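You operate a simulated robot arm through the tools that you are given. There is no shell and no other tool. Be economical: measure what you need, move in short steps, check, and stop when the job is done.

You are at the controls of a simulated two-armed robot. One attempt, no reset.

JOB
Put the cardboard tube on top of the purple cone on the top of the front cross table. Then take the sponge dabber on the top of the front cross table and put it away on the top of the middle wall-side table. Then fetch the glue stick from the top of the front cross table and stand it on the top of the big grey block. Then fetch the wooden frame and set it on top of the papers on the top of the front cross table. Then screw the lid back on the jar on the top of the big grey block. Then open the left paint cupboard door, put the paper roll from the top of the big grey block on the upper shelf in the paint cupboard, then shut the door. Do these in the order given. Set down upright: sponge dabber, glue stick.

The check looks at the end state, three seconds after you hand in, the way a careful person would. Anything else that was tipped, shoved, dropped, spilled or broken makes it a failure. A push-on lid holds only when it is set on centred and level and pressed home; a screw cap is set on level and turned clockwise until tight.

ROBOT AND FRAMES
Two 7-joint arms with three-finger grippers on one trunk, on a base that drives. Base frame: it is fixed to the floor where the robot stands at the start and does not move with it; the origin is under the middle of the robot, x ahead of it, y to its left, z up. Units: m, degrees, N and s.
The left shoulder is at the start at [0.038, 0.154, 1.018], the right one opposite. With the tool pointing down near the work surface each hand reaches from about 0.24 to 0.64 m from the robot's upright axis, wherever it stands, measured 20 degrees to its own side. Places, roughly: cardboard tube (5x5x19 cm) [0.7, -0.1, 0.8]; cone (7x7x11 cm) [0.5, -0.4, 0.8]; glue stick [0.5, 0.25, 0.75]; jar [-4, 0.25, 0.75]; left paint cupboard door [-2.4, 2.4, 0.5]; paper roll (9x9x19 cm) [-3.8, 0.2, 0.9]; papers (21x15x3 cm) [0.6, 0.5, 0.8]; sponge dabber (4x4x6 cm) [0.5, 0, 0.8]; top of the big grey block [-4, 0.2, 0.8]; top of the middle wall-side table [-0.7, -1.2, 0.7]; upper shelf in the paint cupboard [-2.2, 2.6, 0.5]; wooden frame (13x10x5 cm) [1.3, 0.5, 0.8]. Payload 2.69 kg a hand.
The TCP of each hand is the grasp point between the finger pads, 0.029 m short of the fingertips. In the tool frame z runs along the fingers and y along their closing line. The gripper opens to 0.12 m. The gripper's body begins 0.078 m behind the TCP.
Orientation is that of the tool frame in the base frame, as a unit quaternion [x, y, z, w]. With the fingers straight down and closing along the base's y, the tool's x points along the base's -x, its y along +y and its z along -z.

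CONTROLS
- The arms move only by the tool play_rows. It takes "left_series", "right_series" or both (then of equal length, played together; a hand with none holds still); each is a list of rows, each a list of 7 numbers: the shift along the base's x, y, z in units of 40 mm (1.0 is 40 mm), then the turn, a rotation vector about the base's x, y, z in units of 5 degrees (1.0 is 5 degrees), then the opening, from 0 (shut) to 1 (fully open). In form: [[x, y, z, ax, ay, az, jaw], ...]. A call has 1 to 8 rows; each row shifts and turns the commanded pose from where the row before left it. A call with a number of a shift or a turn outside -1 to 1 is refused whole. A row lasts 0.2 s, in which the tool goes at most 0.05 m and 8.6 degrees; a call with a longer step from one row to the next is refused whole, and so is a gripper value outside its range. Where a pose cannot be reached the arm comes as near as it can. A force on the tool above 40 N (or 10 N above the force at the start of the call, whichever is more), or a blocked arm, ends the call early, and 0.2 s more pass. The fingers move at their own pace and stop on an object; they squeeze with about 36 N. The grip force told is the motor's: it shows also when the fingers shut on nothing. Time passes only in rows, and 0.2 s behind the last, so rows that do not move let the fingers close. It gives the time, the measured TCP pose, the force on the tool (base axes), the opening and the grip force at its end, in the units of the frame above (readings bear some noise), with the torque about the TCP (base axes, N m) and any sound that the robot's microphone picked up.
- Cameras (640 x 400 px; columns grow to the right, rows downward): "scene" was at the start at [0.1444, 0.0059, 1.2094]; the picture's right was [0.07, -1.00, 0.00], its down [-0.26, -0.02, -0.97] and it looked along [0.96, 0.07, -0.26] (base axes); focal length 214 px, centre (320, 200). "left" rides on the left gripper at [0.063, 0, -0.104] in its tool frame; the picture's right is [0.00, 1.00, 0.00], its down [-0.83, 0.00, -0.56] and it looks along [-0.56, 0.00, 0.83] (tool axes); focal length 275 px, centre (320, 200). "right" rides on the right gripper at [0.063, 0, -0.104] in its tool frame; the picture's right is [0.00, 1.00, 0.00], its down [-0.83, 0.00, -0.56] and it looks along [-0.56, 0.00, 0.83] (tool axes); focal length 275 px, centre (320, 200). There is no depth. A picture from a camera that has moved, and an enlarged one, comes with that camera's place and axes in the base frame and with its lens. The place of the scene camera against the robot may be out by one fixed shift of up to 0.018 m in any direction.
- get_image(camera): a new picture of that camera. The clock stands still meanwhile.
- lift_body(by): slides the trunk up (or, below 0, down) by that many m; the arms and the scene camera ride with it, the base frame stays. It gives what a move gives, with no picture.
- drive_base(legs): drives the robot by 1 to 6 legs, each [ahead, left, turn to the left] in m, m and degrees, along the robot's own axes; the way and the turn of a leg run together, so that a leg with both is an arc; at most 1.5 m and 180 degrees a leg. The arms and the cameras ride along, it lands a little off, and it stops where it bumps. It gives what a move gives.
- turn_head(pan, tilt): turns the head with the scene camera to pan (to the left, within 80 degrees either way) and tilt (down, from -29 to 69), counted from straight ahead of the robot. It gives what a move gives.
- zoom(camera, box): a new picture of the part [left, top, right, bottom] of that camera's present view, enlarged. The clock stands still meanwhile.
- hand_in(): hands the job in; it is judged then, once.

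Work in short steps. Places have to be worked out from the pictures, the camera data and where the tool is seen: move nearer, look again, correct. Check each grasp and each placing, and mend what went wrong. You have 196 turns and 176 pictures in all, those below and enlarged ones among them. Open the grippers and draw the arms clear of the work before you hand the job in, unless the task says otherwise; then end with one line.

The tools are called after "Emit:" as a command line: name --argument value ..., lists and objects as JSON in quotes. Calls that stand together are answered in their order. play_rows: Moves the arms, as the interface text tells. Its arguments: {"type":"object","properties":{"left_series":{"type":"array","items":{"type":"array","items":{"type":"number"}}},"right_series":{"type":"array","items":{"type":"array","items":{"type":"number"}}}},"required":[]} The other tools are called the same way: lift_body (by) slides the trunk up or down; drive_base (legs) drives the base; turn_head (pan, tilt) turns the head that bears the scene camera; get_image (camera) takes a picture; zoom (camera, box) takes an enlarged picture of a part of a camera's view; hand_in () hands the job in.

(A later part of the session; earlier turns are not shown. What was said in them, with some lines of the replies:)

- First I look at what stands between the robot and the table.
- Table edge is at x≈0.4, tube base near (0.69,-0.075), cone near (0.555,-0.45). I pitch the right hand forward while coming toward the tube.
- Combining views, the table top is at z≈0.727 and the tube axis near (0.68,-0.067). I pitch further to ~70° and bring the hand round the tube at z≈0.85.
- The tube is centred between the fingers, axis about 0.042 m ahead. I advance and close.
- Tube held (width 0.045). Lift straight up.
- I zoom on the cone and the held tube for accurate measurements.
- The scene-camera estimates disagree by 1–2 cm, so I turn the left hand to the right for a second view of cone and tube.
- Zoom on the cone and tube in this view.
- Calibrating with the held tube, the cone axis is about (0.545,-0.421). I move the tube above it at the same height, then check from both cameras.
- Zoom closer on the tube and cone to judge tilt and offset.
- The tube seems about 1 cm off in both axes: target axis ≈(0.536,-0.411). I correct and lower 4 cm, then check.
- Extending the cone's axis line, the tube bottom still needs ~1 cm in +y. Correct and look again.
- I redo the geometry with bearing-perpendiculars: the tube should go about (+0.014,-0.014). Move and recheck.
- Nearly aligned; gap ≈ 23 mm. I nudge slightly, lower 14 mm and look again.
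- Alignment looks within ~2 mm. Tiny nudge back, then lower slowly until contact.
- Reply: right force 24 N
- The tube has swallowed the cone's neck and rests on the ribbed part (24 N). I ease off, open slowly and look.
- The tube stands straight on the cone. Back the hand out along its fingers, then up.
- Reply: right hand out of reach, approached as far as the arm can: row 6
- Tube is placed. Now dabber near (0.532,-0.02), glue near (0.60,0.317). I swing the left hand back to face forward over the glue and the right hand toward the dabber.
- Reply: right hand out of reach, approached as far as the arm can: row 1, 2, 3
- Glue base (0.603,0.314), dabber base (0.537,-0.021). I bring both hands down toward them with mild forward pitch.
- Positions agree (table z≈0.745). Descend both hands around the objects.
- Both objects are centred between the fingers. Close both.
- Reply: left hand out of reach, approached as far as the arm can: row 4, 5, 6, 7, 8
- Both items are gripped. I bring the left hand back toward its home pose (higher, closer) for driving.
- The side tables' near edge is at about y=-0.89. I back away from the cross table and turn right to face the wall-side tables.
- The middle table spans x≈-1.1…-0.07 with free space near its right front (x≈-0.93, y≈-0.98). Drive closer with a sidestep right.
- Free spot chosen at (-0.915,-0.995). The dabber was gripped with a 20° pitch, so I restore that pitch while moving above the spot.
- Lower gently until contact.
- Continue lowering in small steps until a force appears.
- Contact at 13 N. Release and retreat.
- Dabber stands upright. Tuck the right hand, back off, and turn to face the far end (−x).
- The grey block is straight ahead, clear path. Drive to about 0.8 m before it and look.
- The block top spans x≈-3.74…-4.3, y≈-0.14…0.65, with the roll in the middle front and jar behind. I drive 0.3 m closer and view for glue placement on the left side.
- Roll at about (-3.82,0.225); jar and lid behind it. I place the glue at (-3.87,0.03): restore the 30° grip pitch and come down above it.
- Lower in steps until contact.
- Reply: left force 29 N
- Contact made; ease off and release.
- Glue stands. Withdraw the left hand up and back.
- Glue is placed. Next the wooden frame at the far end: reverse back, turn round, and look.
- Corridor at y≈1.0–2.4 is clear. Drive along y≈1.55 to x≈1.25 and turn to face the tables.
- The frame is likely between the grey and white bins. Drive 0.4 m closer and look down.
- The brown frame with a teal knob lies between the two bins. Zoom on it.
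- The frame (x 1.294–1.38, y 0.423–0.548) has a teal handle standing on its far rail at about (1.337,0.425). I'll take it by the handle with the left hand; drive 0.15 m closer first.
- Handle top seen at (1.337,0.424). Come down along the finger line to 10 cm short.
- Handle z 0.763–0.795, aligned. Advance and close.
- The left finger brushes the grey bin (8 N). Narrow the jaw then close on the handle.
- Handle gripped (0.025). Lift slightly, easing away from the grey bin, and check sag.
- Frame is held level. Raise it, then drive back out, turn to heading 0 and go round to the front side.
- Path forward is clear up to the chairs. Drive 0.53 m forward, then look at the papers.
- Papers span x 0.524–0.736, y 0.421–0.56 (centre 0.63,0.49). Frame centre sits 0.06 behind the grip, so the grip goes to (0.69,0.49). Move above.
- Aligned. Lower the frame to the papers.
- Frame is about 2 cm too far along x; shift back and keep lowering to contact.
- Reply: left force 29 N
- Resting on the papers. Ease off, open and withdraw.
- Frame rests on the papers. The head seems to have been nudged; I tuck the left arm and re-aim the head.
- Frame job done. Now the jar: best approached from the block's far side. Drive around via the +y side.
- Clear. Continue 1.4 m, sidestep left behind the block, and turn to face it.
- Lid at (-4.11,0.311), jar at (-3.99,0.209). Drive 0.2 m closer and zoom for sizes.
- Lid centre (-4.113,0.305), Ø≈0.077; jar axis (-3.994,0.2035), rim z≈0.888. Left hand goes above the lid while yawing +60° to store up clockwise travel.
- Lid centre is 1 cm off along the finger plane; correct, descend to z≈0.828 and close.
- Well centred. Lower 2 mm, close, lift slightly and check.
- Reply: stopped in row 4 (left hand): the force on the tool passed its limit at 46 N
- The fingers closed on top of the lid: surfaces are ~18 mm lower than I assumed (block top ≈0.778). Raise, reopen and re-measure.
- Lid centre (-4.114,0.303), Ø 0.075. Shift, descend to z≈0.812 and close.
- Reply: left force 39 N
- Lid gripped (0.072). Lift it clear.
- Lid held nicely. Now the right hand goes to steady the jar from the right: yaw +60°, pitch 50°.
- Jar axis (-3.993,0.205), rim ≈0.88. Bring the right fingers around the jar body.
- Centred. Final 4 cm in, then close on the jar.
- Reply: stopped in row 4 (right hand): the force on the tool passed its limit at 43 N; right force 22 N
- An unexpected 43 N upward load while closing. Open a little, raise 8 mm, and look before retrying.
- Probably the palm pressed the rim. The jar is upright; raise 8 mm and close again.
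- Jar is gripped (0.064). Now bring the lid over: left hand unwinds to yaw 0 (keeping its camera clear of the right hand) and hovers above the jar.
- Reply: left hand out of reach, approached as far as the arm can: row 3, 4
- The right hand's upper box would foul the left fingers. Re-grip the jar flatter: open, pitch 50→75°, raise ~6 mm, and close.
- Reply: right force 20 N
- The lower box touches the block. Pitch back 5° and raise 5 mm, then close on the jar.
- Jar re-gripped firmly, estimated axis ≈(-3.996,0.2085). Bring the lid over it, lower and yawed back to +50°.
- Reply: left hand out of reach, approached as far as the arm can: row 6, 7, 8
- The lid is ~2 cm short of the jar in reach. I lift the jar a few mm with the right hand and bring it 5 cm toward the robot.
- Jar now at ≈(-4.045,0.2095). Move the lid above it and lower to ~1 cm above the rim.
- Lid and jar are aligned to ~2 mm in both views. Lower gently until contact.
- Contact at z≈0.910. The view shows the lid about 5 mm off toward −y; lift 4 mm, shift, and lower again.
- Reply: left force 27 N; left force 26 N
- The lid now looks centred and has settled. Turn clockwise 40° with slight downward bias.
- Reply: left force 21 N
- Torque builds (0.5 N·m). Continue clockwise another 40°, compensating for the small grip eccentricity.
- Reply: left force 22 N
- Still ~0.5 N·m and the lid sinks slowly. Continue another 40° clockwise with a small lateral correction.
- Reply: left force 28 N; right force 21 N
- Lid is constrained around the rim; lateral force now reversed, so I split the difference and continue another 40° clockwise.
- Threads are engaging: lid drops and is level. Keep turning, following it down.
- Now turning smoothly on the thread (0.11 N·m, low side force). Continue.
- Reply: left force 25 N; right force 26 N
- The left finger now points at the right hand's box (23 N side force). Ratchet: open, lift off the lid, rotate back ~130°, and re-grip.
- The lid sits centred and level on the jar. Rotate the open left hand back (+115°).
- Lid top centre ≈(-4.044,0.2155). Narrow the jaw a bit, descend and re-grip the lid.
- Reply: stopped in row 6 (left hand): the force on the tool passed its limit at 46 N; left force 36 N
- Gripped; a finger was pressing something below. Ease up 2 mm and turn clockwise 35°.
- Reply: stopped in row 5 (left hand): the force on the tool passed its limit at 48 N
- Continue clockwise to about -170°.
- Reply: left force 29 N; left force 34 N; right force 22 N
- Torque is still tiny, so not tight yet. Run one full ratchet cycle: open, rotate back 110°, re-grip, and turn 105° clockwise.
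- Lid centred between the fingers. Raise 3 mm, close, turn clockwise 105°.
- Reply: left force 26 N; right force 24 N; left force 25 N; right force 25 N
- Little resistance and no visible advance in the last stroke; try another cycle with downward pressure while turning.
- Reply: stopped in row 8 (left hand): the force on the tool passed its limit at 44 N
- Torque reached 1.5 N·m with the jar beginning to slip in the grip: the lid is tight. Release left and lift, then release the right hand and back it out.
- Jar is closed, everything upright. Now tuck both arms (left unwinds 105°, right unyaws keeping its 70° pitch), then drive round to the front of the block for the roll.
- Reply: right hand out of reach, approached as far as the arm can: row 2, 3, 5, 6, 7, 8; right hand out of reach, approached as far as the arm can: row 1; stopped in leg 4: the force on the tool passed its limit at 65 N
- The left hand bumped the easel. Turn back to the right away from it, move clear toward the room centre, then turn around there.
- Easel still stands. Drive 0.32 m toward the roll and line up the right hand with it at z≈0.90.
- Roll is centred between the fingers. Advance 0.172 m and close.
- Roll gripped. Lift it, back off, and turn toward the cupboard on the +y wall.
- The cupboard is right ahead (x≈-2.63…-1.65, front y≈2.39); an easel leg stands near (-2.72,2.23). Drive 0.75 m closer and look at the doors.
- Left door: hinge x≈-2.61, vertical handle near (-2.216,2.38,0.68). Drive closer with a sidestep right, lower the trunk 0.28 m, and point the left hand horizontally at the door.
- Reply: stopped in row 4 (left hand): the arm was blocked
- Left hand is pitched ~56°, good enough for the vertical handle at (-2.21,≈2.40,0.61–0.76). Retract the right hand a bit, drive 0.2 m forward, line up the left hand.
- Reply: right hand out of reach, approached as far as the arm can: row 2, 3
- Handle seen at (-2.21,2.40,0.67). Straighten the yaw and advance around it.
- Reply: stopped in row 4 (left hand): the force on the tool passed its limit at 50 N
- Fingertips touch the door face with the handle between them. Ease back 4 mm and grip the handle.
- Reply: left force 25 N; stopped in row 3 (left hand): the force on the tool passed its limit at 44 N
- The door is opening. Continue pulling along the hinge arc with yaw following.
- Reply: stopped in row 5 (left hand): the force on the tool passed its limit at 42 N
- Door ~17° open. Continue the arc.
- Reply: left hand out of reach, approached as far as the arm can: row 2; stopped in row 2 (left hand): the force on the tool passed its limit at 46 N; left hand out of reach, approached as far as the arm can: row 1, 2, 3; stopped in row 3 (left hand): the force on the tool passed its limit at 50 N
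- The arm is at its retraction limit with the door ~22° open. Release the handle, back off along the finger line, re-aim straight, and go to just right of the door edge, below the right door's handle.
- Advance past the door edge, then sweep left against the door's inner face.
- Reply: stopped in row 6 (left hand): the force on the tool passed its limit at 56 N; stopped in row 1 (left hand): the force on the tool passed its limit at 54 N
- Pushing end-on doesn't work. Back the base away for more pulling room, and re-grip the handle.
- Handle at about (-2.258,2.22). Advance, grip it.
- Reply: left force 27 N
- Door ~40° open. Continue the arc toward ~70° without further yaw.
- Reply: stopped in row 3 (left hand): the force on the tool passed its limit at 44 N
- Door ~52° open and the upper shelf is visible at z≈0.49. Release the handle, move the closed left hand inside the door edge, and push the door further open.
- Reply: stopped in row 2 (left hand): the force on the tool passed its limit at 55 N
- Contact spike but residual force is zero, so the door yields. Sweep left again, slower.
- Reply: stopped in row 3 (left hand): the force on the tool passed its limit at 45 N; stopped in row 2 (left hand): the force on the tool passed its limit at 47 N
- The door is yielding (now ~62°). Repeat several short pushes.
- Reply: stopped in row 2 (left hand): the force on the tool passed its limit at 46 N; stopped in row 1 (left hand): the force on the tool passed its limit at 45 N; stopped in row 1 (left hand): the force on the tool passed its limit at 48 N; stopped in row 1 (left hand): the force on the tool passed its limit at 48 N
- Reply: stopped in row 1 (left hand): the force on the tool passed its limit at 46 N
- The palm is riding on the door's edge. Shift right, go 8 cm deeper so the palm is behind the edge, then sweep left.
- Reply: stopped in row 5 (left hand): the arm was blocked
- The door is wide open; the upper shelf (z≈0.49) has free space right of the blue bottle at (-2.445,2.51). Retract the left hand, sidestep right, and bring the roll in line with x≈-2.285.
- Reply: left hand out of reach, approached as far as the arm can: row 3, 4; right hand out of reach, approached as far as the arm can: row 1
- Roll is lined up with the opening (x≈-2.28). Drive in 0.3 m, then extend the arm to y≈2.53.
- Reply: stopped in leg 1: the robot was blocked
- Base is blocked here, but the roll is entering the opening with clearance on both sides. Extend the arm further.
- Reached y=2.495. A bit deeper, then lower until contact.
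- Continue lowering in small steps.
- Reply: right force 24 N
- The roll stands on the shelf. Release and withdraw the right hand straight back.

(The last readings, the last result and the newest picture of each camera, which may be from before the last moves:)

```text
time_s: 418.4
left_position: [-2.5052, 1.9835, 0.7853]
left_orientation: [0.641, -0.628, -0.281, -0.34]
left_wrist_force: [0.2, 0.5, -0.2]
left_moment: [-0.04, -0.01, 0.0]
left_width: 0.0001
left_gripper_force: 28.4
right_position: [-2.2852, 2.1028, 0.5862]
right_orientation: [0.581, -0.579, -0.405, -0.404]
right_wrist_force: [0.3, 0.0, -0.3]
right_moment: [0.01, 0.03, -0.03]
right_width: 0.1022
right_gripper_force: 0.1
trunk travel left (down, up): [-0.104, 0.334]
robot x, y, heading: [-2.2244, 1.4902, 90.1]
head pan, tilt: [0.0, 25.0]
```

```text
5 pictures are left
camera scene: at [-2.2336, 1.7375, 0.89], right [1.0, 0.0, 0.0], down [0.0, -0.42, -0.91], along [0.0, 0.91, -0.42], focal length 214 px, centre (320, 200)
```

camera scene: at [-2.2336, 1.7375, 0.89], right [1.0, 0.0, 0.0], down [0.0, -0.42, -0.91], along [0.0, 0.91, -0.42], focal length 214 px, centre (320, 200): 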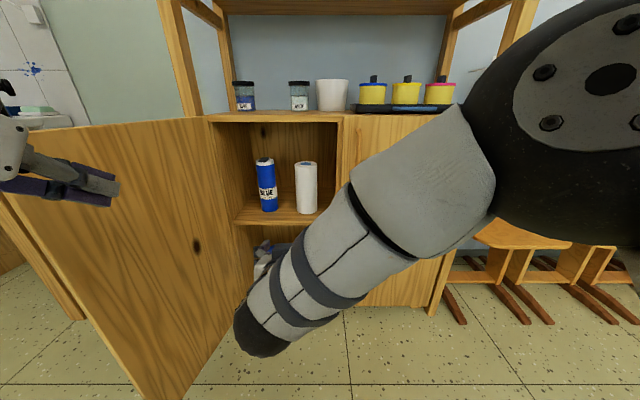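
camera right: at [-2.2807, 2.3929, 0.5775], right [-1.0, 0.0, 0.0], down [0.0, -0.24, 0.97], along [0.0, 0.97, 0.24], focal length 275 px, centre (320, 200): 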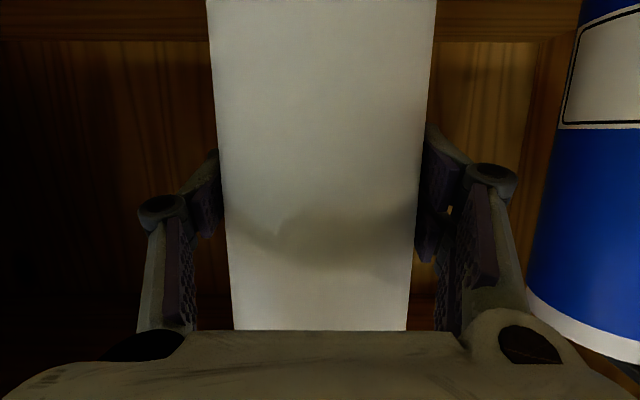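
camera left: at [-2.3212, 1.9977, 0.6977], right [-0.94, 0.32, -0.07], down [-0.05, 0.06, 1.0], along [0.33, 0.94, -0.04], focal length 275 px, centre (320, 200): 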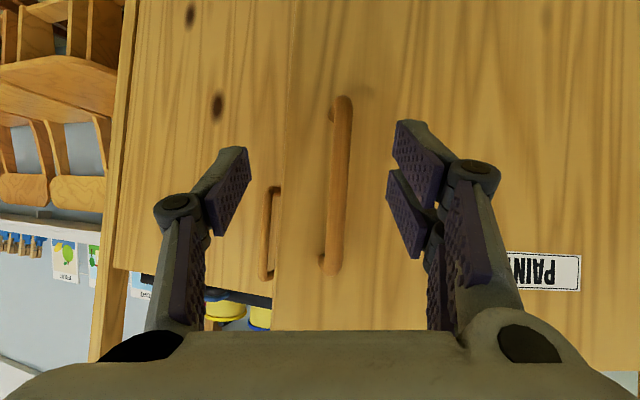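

The roll stands on the upper shelf. To shut the door, I'll straddle its free edge with the left fingers. Back off a little, open the left jaw, and look.

Emit:
drive_base --legs '[[-0.17, 0, 0]]'

Emit:
play_rows --left_series '[[-0.5, 0, -0.5, 0, 0, 0, 0.7], [-0.5, 0, -0.5, 0, 0, 0, 0.7], [-0.5, 0, -0.5, 0, 0, 0, 0.7], [-0.3, 0, -0.5, 0, 0, 0, 0.7]]'

Emit:
get_image --camera "left"

```text
time_s: 419.9
left_position: [-2.5058, 1.8145, 0.7833]
left_orientation: [0.64, -0.629, -0.28, -0.34]
left_wrist_force: [1.1, 0.1, 0.3]
left_moment: [0.01, 0.01, 0.0]
left_width: 0.0003
left_gripper_force: 28.7
right_position: [-2.286, 1.9323, 0.5874]
right_orientation: [0.581, -0.58, -0.404, -0.405]
right_wrist_force: [-0.2, 0.6, -0.2]
right_moment: [0.0, -0.02, -0.01]
right_width: 0.1019
right_gripper_force: 0.0
trunk travel left (down, up): [-0.104, 0.334]
robot x, y, heading: [-2.2251, 1.3214, 90.0]
head pan, tilt: [0.0, 25.0]
```

```text
time_s: 420.9
left_position: [-2.5789, 1.8145, 0.7032]
left_orientation: [0.641, -0.629, -0.28, -0.341]
left_wrist_force: [0.1, -0.4, 0.2]
left_moment: [0.0, 0.01, 0.01]
left_width: 0.0841
left_gripper_force: 0.0
right_position: [-2.2847, 1.9323, 0.5861]
right_orientation: [0.58, -0.579, -0.404, -0.405]
right_wrist_force: [0.2, -0.4, -0.4]
right_moment: [-0.02, 0.02, -0.03]
right_width: 0.1021
right_gripper_force: 0.1
trunk travel left (down, up): [-0.104, 0.334]
robot x, y, heading: [-2.2285, 1.3235, 90.0]
head pan, tilt: [0.0, 25.0]
```

```text
4 pictures are left
camera left: at [-2.5815, 1.6944, 0.7184], right [-1.0, 0.02, -0.08], down [-0.08, 0.07, 0.99], along [0.03, 1.0, -0.07], focal length 275 px, centre (320, 200)
```

left: 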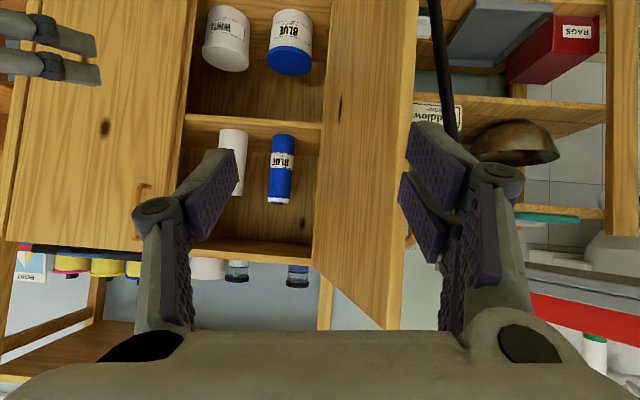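

Door edge is at about (-2.665,2.0), ~98° open. Move the left hand in line with the edge, clear the right hand to the right, then drive forward to straddle the edge.

Emit:
play_rows --left_series '[[-0.4, 0, 0, 0, 0, 0, 0.7], [-0.4, 0, 0, 0, 0, 0, 0.7], [-0.4, 0, 0, 0, 0, 0, 0.7], [-0.4, 0, 0, 0, 0, 0, 0.7], [-0.4, 0, 0, 0, 0, 0, 0.7], [-0.4, 0, 0, 0, 0, 0, 0.7], [0, 0, 0, 0, 0, 0, 0.7], [0, 0, 0, 0, 0, 0, 0.7]]' --right_series '[[0.6, -0.2, 0.3, 0, 0, 0, 0.5], [1, 0, 0.3, 0, 0, 0, 0.5], [1, 0, 0.3, 0, 0, 0, 0.5], [1, 0, 0.3, 0, 0, 0, 0.5], [1, 0, 0.3, 0, 0, 0, 0.5], [1, 0, 0.3, 0, 0, 0, 0.5], [1, 0, 0.3, 0, 0, 0, 0.5], [1, 0, 0.3, 0, 0, 0, 0.5]]'

Emit:
drive_base --legs '[[0.19, 0, 0]]'

Emit:
get_image --camera "left"

```text
time_s: 422.7
left_position: [-2.6748, 1.8141, 0.705]
left_orientation: [0.641, -0.629, -0.28, -0.341]
left_wrist_force: [0.8, -0.2, -0.4]
left_moment: [0.03, -0.01, -0.03]
left_width: 0.0841
left_gripper_force: 0.0
right_position: [-1.981, 1.9232, 0.684]
right_orientation: [0.582, -0.578, -0.405, -0.404]
right_wrist_force: [0.0, 1.2, 0.5]
right_moment: [-0.02, 0.02, 0.05]
right_width: 0.0603
right_gripper_force: 0.0
trunk travel left (down, up): [-0.104, 0.334]
robot x, y, heading: [-2.2258, 1.3217, 90.2]
head pan, tilt: [0.0, 25.0]
```

```text
time_s: 424.3
left_position: [-2.6735, 2.0034, 0.7049]
left_orientation: [0.641, -0.629, -0.28, -0.339]
left_wrist_force: [0.0, 0.4, -1.2]
left_moment: [-0.01, 0.0, -0.04]
left_width: 0.084
left_gripper_force: 0.2
right_position: [-1.9797, 2.111, 0.6832]
right_orientation: [0.58, -0.58, -0.404, -0.406]
right_wrist_force: [-0.4, 0.1, 0.2]
right_moment: [0.01, -0.01, -0.06]
right_width: 0.0599
right_gripper_force: 0.1
trunk travel left (down, up): [-0.104, 0.334]
robot x, y, heading: [-2.2257, 1.511, 90.0]
head pan, tilt: [0.0, 25.0]
```

```text
3 pictures are left
camera left: at [-2.6775, 1.8829, 0.7196], right [-1.0, 0.02, -0.08], down [-0.08, 0.07, 0.99], along [0.03, 1.0, -0.07], focal length 275 px, centre (320, 200)
```

left: 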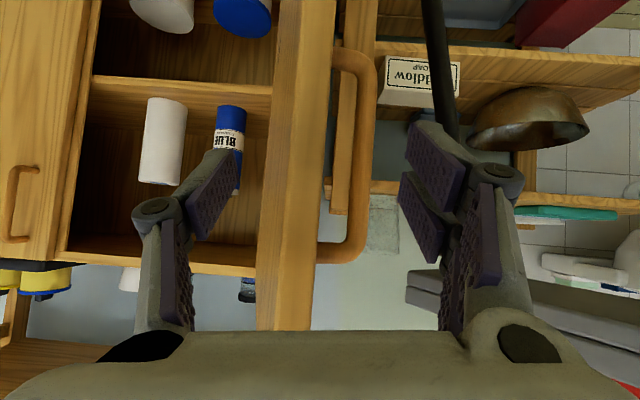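

Perfect: door edge and handle are between the open fingers. Sweep right so the outer finger swings the door closed.

Emit:
play_rows --left_series '[[0.4, 0, 0, 0, 0, 0, 0.7], [0.5, 0, 0, 0, 0, 0, 0.7], [0.6, 0, 0, 0, 0, 0, 0.7], [0.6, 0, 0, 0, 0, 0, 0.7], [0.6, 0, 0, 0, 0, 0, 0.7], [0.6, 0, 0, 0, 0, 0, 0.7], [0.6, 0, 0, 0, 0, 0, 0.7], [0.6, 0.05, 0, 0, 0, 0, 0.7]]'

Emit:
play_rows --left_series '[[0.5, 0.2, 0, 0, 0, 0.5, 0.7], [0.5, 0.25, 0, 0, 0, 0.5, 0.7], [0.5, 0.3, 0, 0, 0, 0.5, 0.7], [0.5, 0.35, 0, 0, 0, 0.5, 0.7], [0.45, 0.4, 0, 0, 0, 0.5, 0.7], [0.45, 0.4, 0, 0, 0, 0.5, 0.7]]'

```text
time_s: 426.1
left_position: [-2.4936, 2.0053, 0.7046]
left_orientation: [0.641, -0.628, -0.281, -0.341]
left_wrist_force: [0.6, -0.1, -0.2]
left_moment: [0.0, 0.02, 0.01]
left_width: 0.0841
left_gripper_force: 0.0
right_position: [-1.9788, 2.1114, 0.6838]
right_orientation: [0.581, -0.579, -0.405, -0.404]
right_wrist_force: [-0.6, 0.8, -0.1]
right_moment: [-0.02, 0.0, 0.03]
right_width: 0.0603
right_gripper_force: 0.0
trunk travel left (down, up): [-0.104, 0.334]
robot x, y, heading: [-2.2297, 1.5095, 89.9]
head pan, tilt: [0.0, 25.0]
```

```text
time_s: 427.5
left_position: [-2.3775, 2.0807, 0.7036]
left_orientation: [0.717, -0.539, -0.322, -0.301]
left_wrist_force: [-0.8, -0.8, -0.6]
left_moment: [0.0, 0.01, -0.01]
left_width: 0.0835
left_gripper_force: 0.2
right_position: [-1.9792, 2.1108, 0.6832]
right_orientation: [0.58, -0.579, -0.405, -0.405]
right_wrist_force: [0.3, 0.1, -1.1]
right_moment: [-0.02, 0.0, -0.04]
right_width: 0.0599
right_gripper_force: 0.0
trunk travel left (down, up): [-0.104, 0.334]
robot x, y, heading: [-2.2297, 1.5103, 90.1]
head pan, tilt: [0.0, 25.0]
```

Check the door angle.

Emit:
get_image --camera "scene"

```text
2 pictures are left
camera scene: at [-2.2332, 1.7556, 0.89], right [1.0, 0.0, 0.0], down [0.0, -0.42, -0.91], along [0.0, 0.91, -0.42], focal length 214 px, centre (320, 200)
```

scene: 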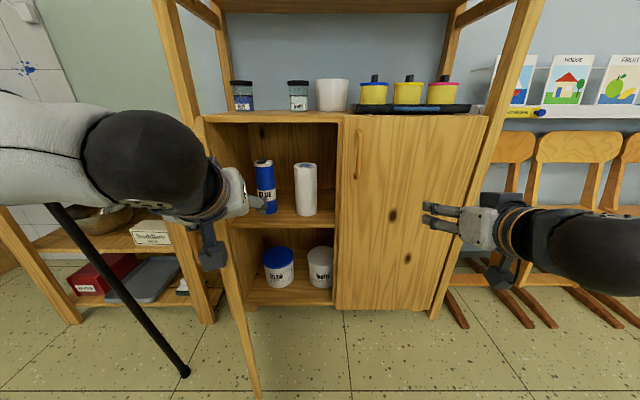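

Door is ~58° and the fingers still straddle it. Continue the swing to ~30°, then withdraw, close the fist, and line up to push the door front.

Emit:
play_rows --left_series '[[0.45, 0.36, 0, 0, 0, 0, 0.7], [0.45, 0.38, 0, 0, 0, 0, 0.7], [0.45, 0.4, 0, 0, 0, 0, 0.7], [0.44, 0.44, 0, 0, 0, 0, 0.7], [0.43, 0.46, 0, 0, 0, 0, 0.7], [0.42, 0.5, 0, 0, 0, 0, 0.7], [0.4, 0.52, 0, 0, 0, 0, 0.7], [0.38, 0.54, 0, 0, 0, 0, 0.7]]'

Emit:
play_rows --left_series '[[0.2, -0.9, 0, 0, 0, -0.5, 0.7], [0.2, -0.9, 0, 0, 0, -0.5, 0.7], [0.2, -0.9, 0, 0, 0, -0.5, 0.7], [0, -0.6, 0, 0, 0, -0.5, 0], [-0.8, 0, -0.3, 0, 0, -0.5, 0], [-0.8, 0, -0.3, 0, 0, -0.5, 0], [-0.8, 0, -0.3, 0, 0, 0, 0]]'

```text
time_s: 428.0
left_position: [-2.3537, 2.0969, 0.7029]
left_orientation: [0.722, -0.536, -0.323, -0.295]
left_wrist_force: [2.4, -22.7, 8.8]
left_moment: [0.16, 1.8, 3.68]
left_width: 0.0941
left_gripper_force: 7.9
right_position: [-1.9812, 2.109, 0.6854]
right_orientation: [0.581, -0.579, -0.405, -0.404]
right_wrist_force: [-0.3, 1.3, 0.2]
right_moment: [0.01, 0.01, -0.04]
right_width: 0.0602
right_gripper_force: 0.0
trunk travel left (down, up): [-0.104, 0.334]
robot x, y, heading: [-2.2268, 1.509, 89.9]
head pan, tilt: [0.0, 25.0]
stopped in row 2 (left hand): the force on the tool passed its limit at 47 N (the readings are from after the stop); the commanded pose is now the measured one
```

```text
time_s: 429.6
left_position: [-2.4176, 1.9976, 0.678]
left_orientation: [0.645, -0.628, -0.28, -0.334]
left_wrist_force: [0.7, 0.3, -0.8]
left_moment: [0.0, 0.01, -0.02]
left_width: 0.0
left_gripper_force: 29.1
left hand out of reach, approached as far as the arm can: row 5, 6, 7
right_position: [-1.9796, 2.1112, 0.6834]
right_orientation: [0.581, -0.579, -0.405, -0.405]
right_wrist_force: [-0.3, -0.2, 0.3]
right_moment: [0.01, 0.04, -0.01]
right_width: 0.0601
right_gripper_force: 0.1
trunk travel left (down, up): [-0.104, 0.334]
robot x, y, heading: [-2.2307, 1.5112, 89.9]
head pan, tilt: [0.0, 25.0]
```

The hand is now on the door's outer side. Push it closed with the fist along the arc.

Emit:
play_rows --left_series '[[-0.1, 0.8, 0, 0, 0, 0, 0], [-0.1, 0.8, 0, 0, 0, 0, 0], [0, 0.7, 0, 0, 0, 0, 0], [0.4, 0.45, 0, 0, 0, 0, 0], [0.4, 0.45, 0, 0, 0, 0, 0], [0.4, 0.5, 0, 0, 0, 0, 0], [0.35, 0.5, 0, 0, 0, 0, 0], [0.3, 0.5, 0, 0, 0, 0, 0]]'

Emit:
play_rows --left_series '[[0.3, 0.4, 0, 0, 0, 0, 0], [0.3, 0.4, 0, 0, 0, 0, 0], [0.2, 0.4, 0, 0, 0, 0, 0], [0.2, 0.4, 0, 0, 0, 0, 0]]'

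```text
time_s: 431.4
left_position: [-2.3516, 2.1854, 0.6791]
left_orientation: [0.646, -0.627, -0.281, -0.334]
left_wrist_force: [-0.7, -0.1, -0.3]
left_moment: [-0.02, 0.01, -0.04]
left_width: 0.0003
left_gripper_force: 28.6
right_position: [-1.9806, 2.1111, 0.6839]
right_orientation: [0.581, -0.579, -0.405, -0.405]
right_wrist_force: [-0.4, -0.7, 0.4]
right_moment: [0.0, -0.02, 0.04]
right_width: 0.0599
right_gripper_force: 0.0
trunk travel left (down, up): [-0.104, 0.334]
robot x, y, heading: [-2.2267, 1.5087, 89.9]
head pan, tilt: [0.0, 25.0]
```

```text
time_s: 432.4
left_position: [-2.3117, 2.2497, 0.6785]
left_orientation: [0.646, -0.626, -0.282, -0.334]
left_wrist_force: [-0.5, 0.8, 0.3]
left_moment: [0.0, -0.02, -0.05]
left_width: 0.0001
left_gripper_force: 28.5
right_position: [-1.9801, 2.1098, 0.6839]
right_orientation: [0.581, -0.578, -0.406, -0.404]
right_wrist_force: [0.4, 0.5, 0.0]
right_moment: [-0.01, -0.01, 0.01]
right_width: 0.06
right_gripper_force: 0.1
trunk travel left (down, up): [-0.104, 0.334]
robot x, y, heading: [-2.2249, 1.5066, 89.8]
head pan, tilt: [0.0, 25.0]
```

No resistance, so feel for the door: drive forward slowly until the fist meets the door plane (contact expected at y≈2.36).

Emit:
drive_base --legs '[[0.08, 0, 0]]'

Emit:
play_rows --left_series '[[0, 0.3, 0, 0, 0, 0, 0], [0, 0.3, 0, 0, 0, 0, 0], [0, 0.25, 0, 0, 0, 0, 0]]'

Emit:
get_image --camera "scene"

```text
time_s: 433.5
left_position: [-2.3127, 2.3287, 0.6777]
left_orientation: [0.645, -0.627, -0.281, -0.334]
left_wrist_force: [0.6, -0.8, 0.2]
left_moment: [0.0, -0.01, -0.02]
left_width: 0.0001
left_gripper_force: 28.6
right_position: [-1.9802, 2.191, 0.6829]
right_orientation: [0.58, -0.579, -0.404, -0.405]
right_wrist_force: [-0.5, -0.7, 0.0]
right_moment: [0.01, 0.03, 0.01]
right_width: 0.0599
right_gripper_force: 0.1
trunk travel left (down, up): [-0.104, 0.334]
robot x, y, heading: [-2.2267, 1.5886, 90.2]
head pan, tilt: [0.0, 25.0]
```

```text
time_s: 434.3
left_position: [-2.3107, 2.3554, 0.6771]
left_orientation: [0.647, -0.627, -0.278, -0.332]
left_wrist_force: [-3.2, -25.2, 8.3]
left_moment: [0.3, 0.01, 0.21]
left_width: 0.0
left_gripper_force: 28.7
right_position: [-1.9822, 2.1887, 0.6853]
right_orientation: [0.581, -0.577, -0.406, -0.405]
right_wrist_force: [0.1, 0.9, 1.2]
right_moment: [-0.01, -0.01, 0.03]
right_width: 0.06
right_gripper_force: 0.0
trunk travel left (down, up): [-0.104, 0.334]
robot x, y, heading: [-2.224, 1.5854, 90.0]
head pan, tilt: [0.0, 25.0]
stopped in row 3 (left hand): the force on the tool passed its limit at 46 N (the readings are from after the stop); the commanded pose is now the measured one
```

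```text
1 pictures are left
camera scene: at [-2.2342, 1.8312, 0.8909], right [1.0, 0.0, 0.0], down [0.0, -0.42, -0.91], along [0.0, 0.91, -0.42], focal length 214 px, centre (320, 200)
```

scene: 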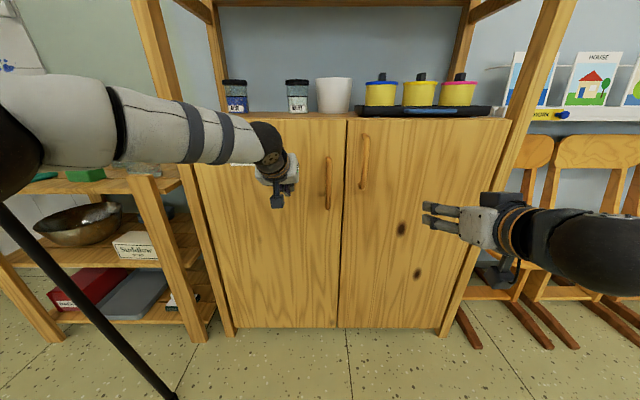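

The door is shut. Back away, open the grippers, and clear the arms.

Emit:
drive_base --legs '[[-0.45, 0, 0]]'

Emit:
play_rows --left_series '[[0, -0.2, 0, 0, 0, 0, 1], [0, 0, 0, 0, 0, 0, 1], [0, 0, 0, 0, 0, 0, 1], [0, 0, 0, 0, 0, 0, 1]]' --right_series '[[0, 0, 0, 0, 0, 0, 1], [0, 0, 0, 0, 0, 0, 1], [0, 0, 0, 0, 0, 0, 1], [0, 0, 0, 0, 0, 0, 1]]'

Emit:
get_image --camera "scene"

```text
time_s: 437.0
left_position: [-2.3109, 1.9117, 0.6746]
left_orientation: [0.649, -0.627, -0.277, -0.33]
left_wrist_force: [0.5, 0.0, 0.0]
left_moment: [-0.04, 0.02, -0.01]
left_width: 0.0001
left_gripper_force: 28.8
right_position: [-1.9818, 1.744, 0.6836]
right_orientation: [0.582, -0.578, -0.406, -0.404]
right_wrist_force: [0.0, -0.2, -0.8]
right_moment: [0.01, 0.02, -0.03]
right_width: 0.0599
right_gripper_force: 0.1
trunk travel left (down, up): [-0.104, 0.334]
robot x, y, heading: [-2.2198, 1.1375, 90.0]
head pan, tilt: [0.0, 25.0]
```

```text
time_s: 438.0
left_position: [-2.3116, 1.9036, 0.6771]
left_orientation: [0.649, -0.627, -0.278, -0.33]
left_wrist_force: [0.0, 1.0, 0.4]
left_moment: [-0.03, -0.01, 0.02]
left_width: 0.1198
left_gripper_force: 0.2
right_position: [-1.9803, 1.7446, 0.6842]
right_orientation: [0.581, -0.579, -0.405, -0.404]
right_wrist_force: [-0.3, -0.5, 1.0]
right_moment: [-0.01, 0.02, -0.01]
right_width: 0.12
right_gripper_force: 0.0
trunk travel left (down, up): [-0.104, 0.334]
robot x, y, heading: [-2.2236, 1.1418, 90.3]
head pan, tilt: [0.0, 25.0]
```

```text
0 pictures are left
camera scene: at [-2.233, 1.3871, 0.89], right [1.0, 0.0, 0.0], down [0.0, -0.42, -0.91], along [0.0, 0.91, -0.42], focal length 214 px, centre (320, 200)
```

scene: 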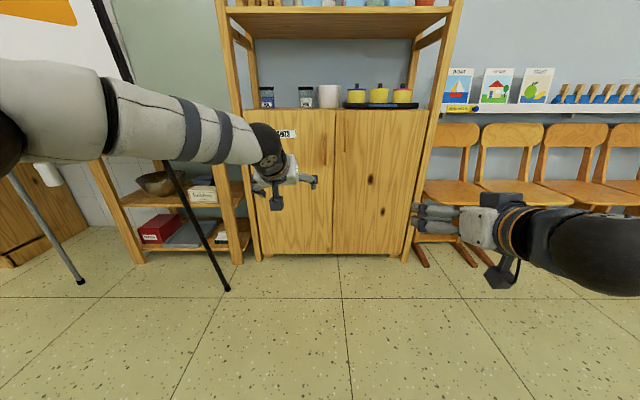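

The door is shut, both grippers are open and the arms are clear, so I hand in.

Emit:
hand_in

```text
The job is handed in.
```

I did all six steps in the order given and handed the job in, but my left hand bumped the whiteboard easel with about 65 N while the robot was turning. The easel stayed standing and its markers stayed on the tray. I didn't check whether it shifted, and a shift would count against the job.
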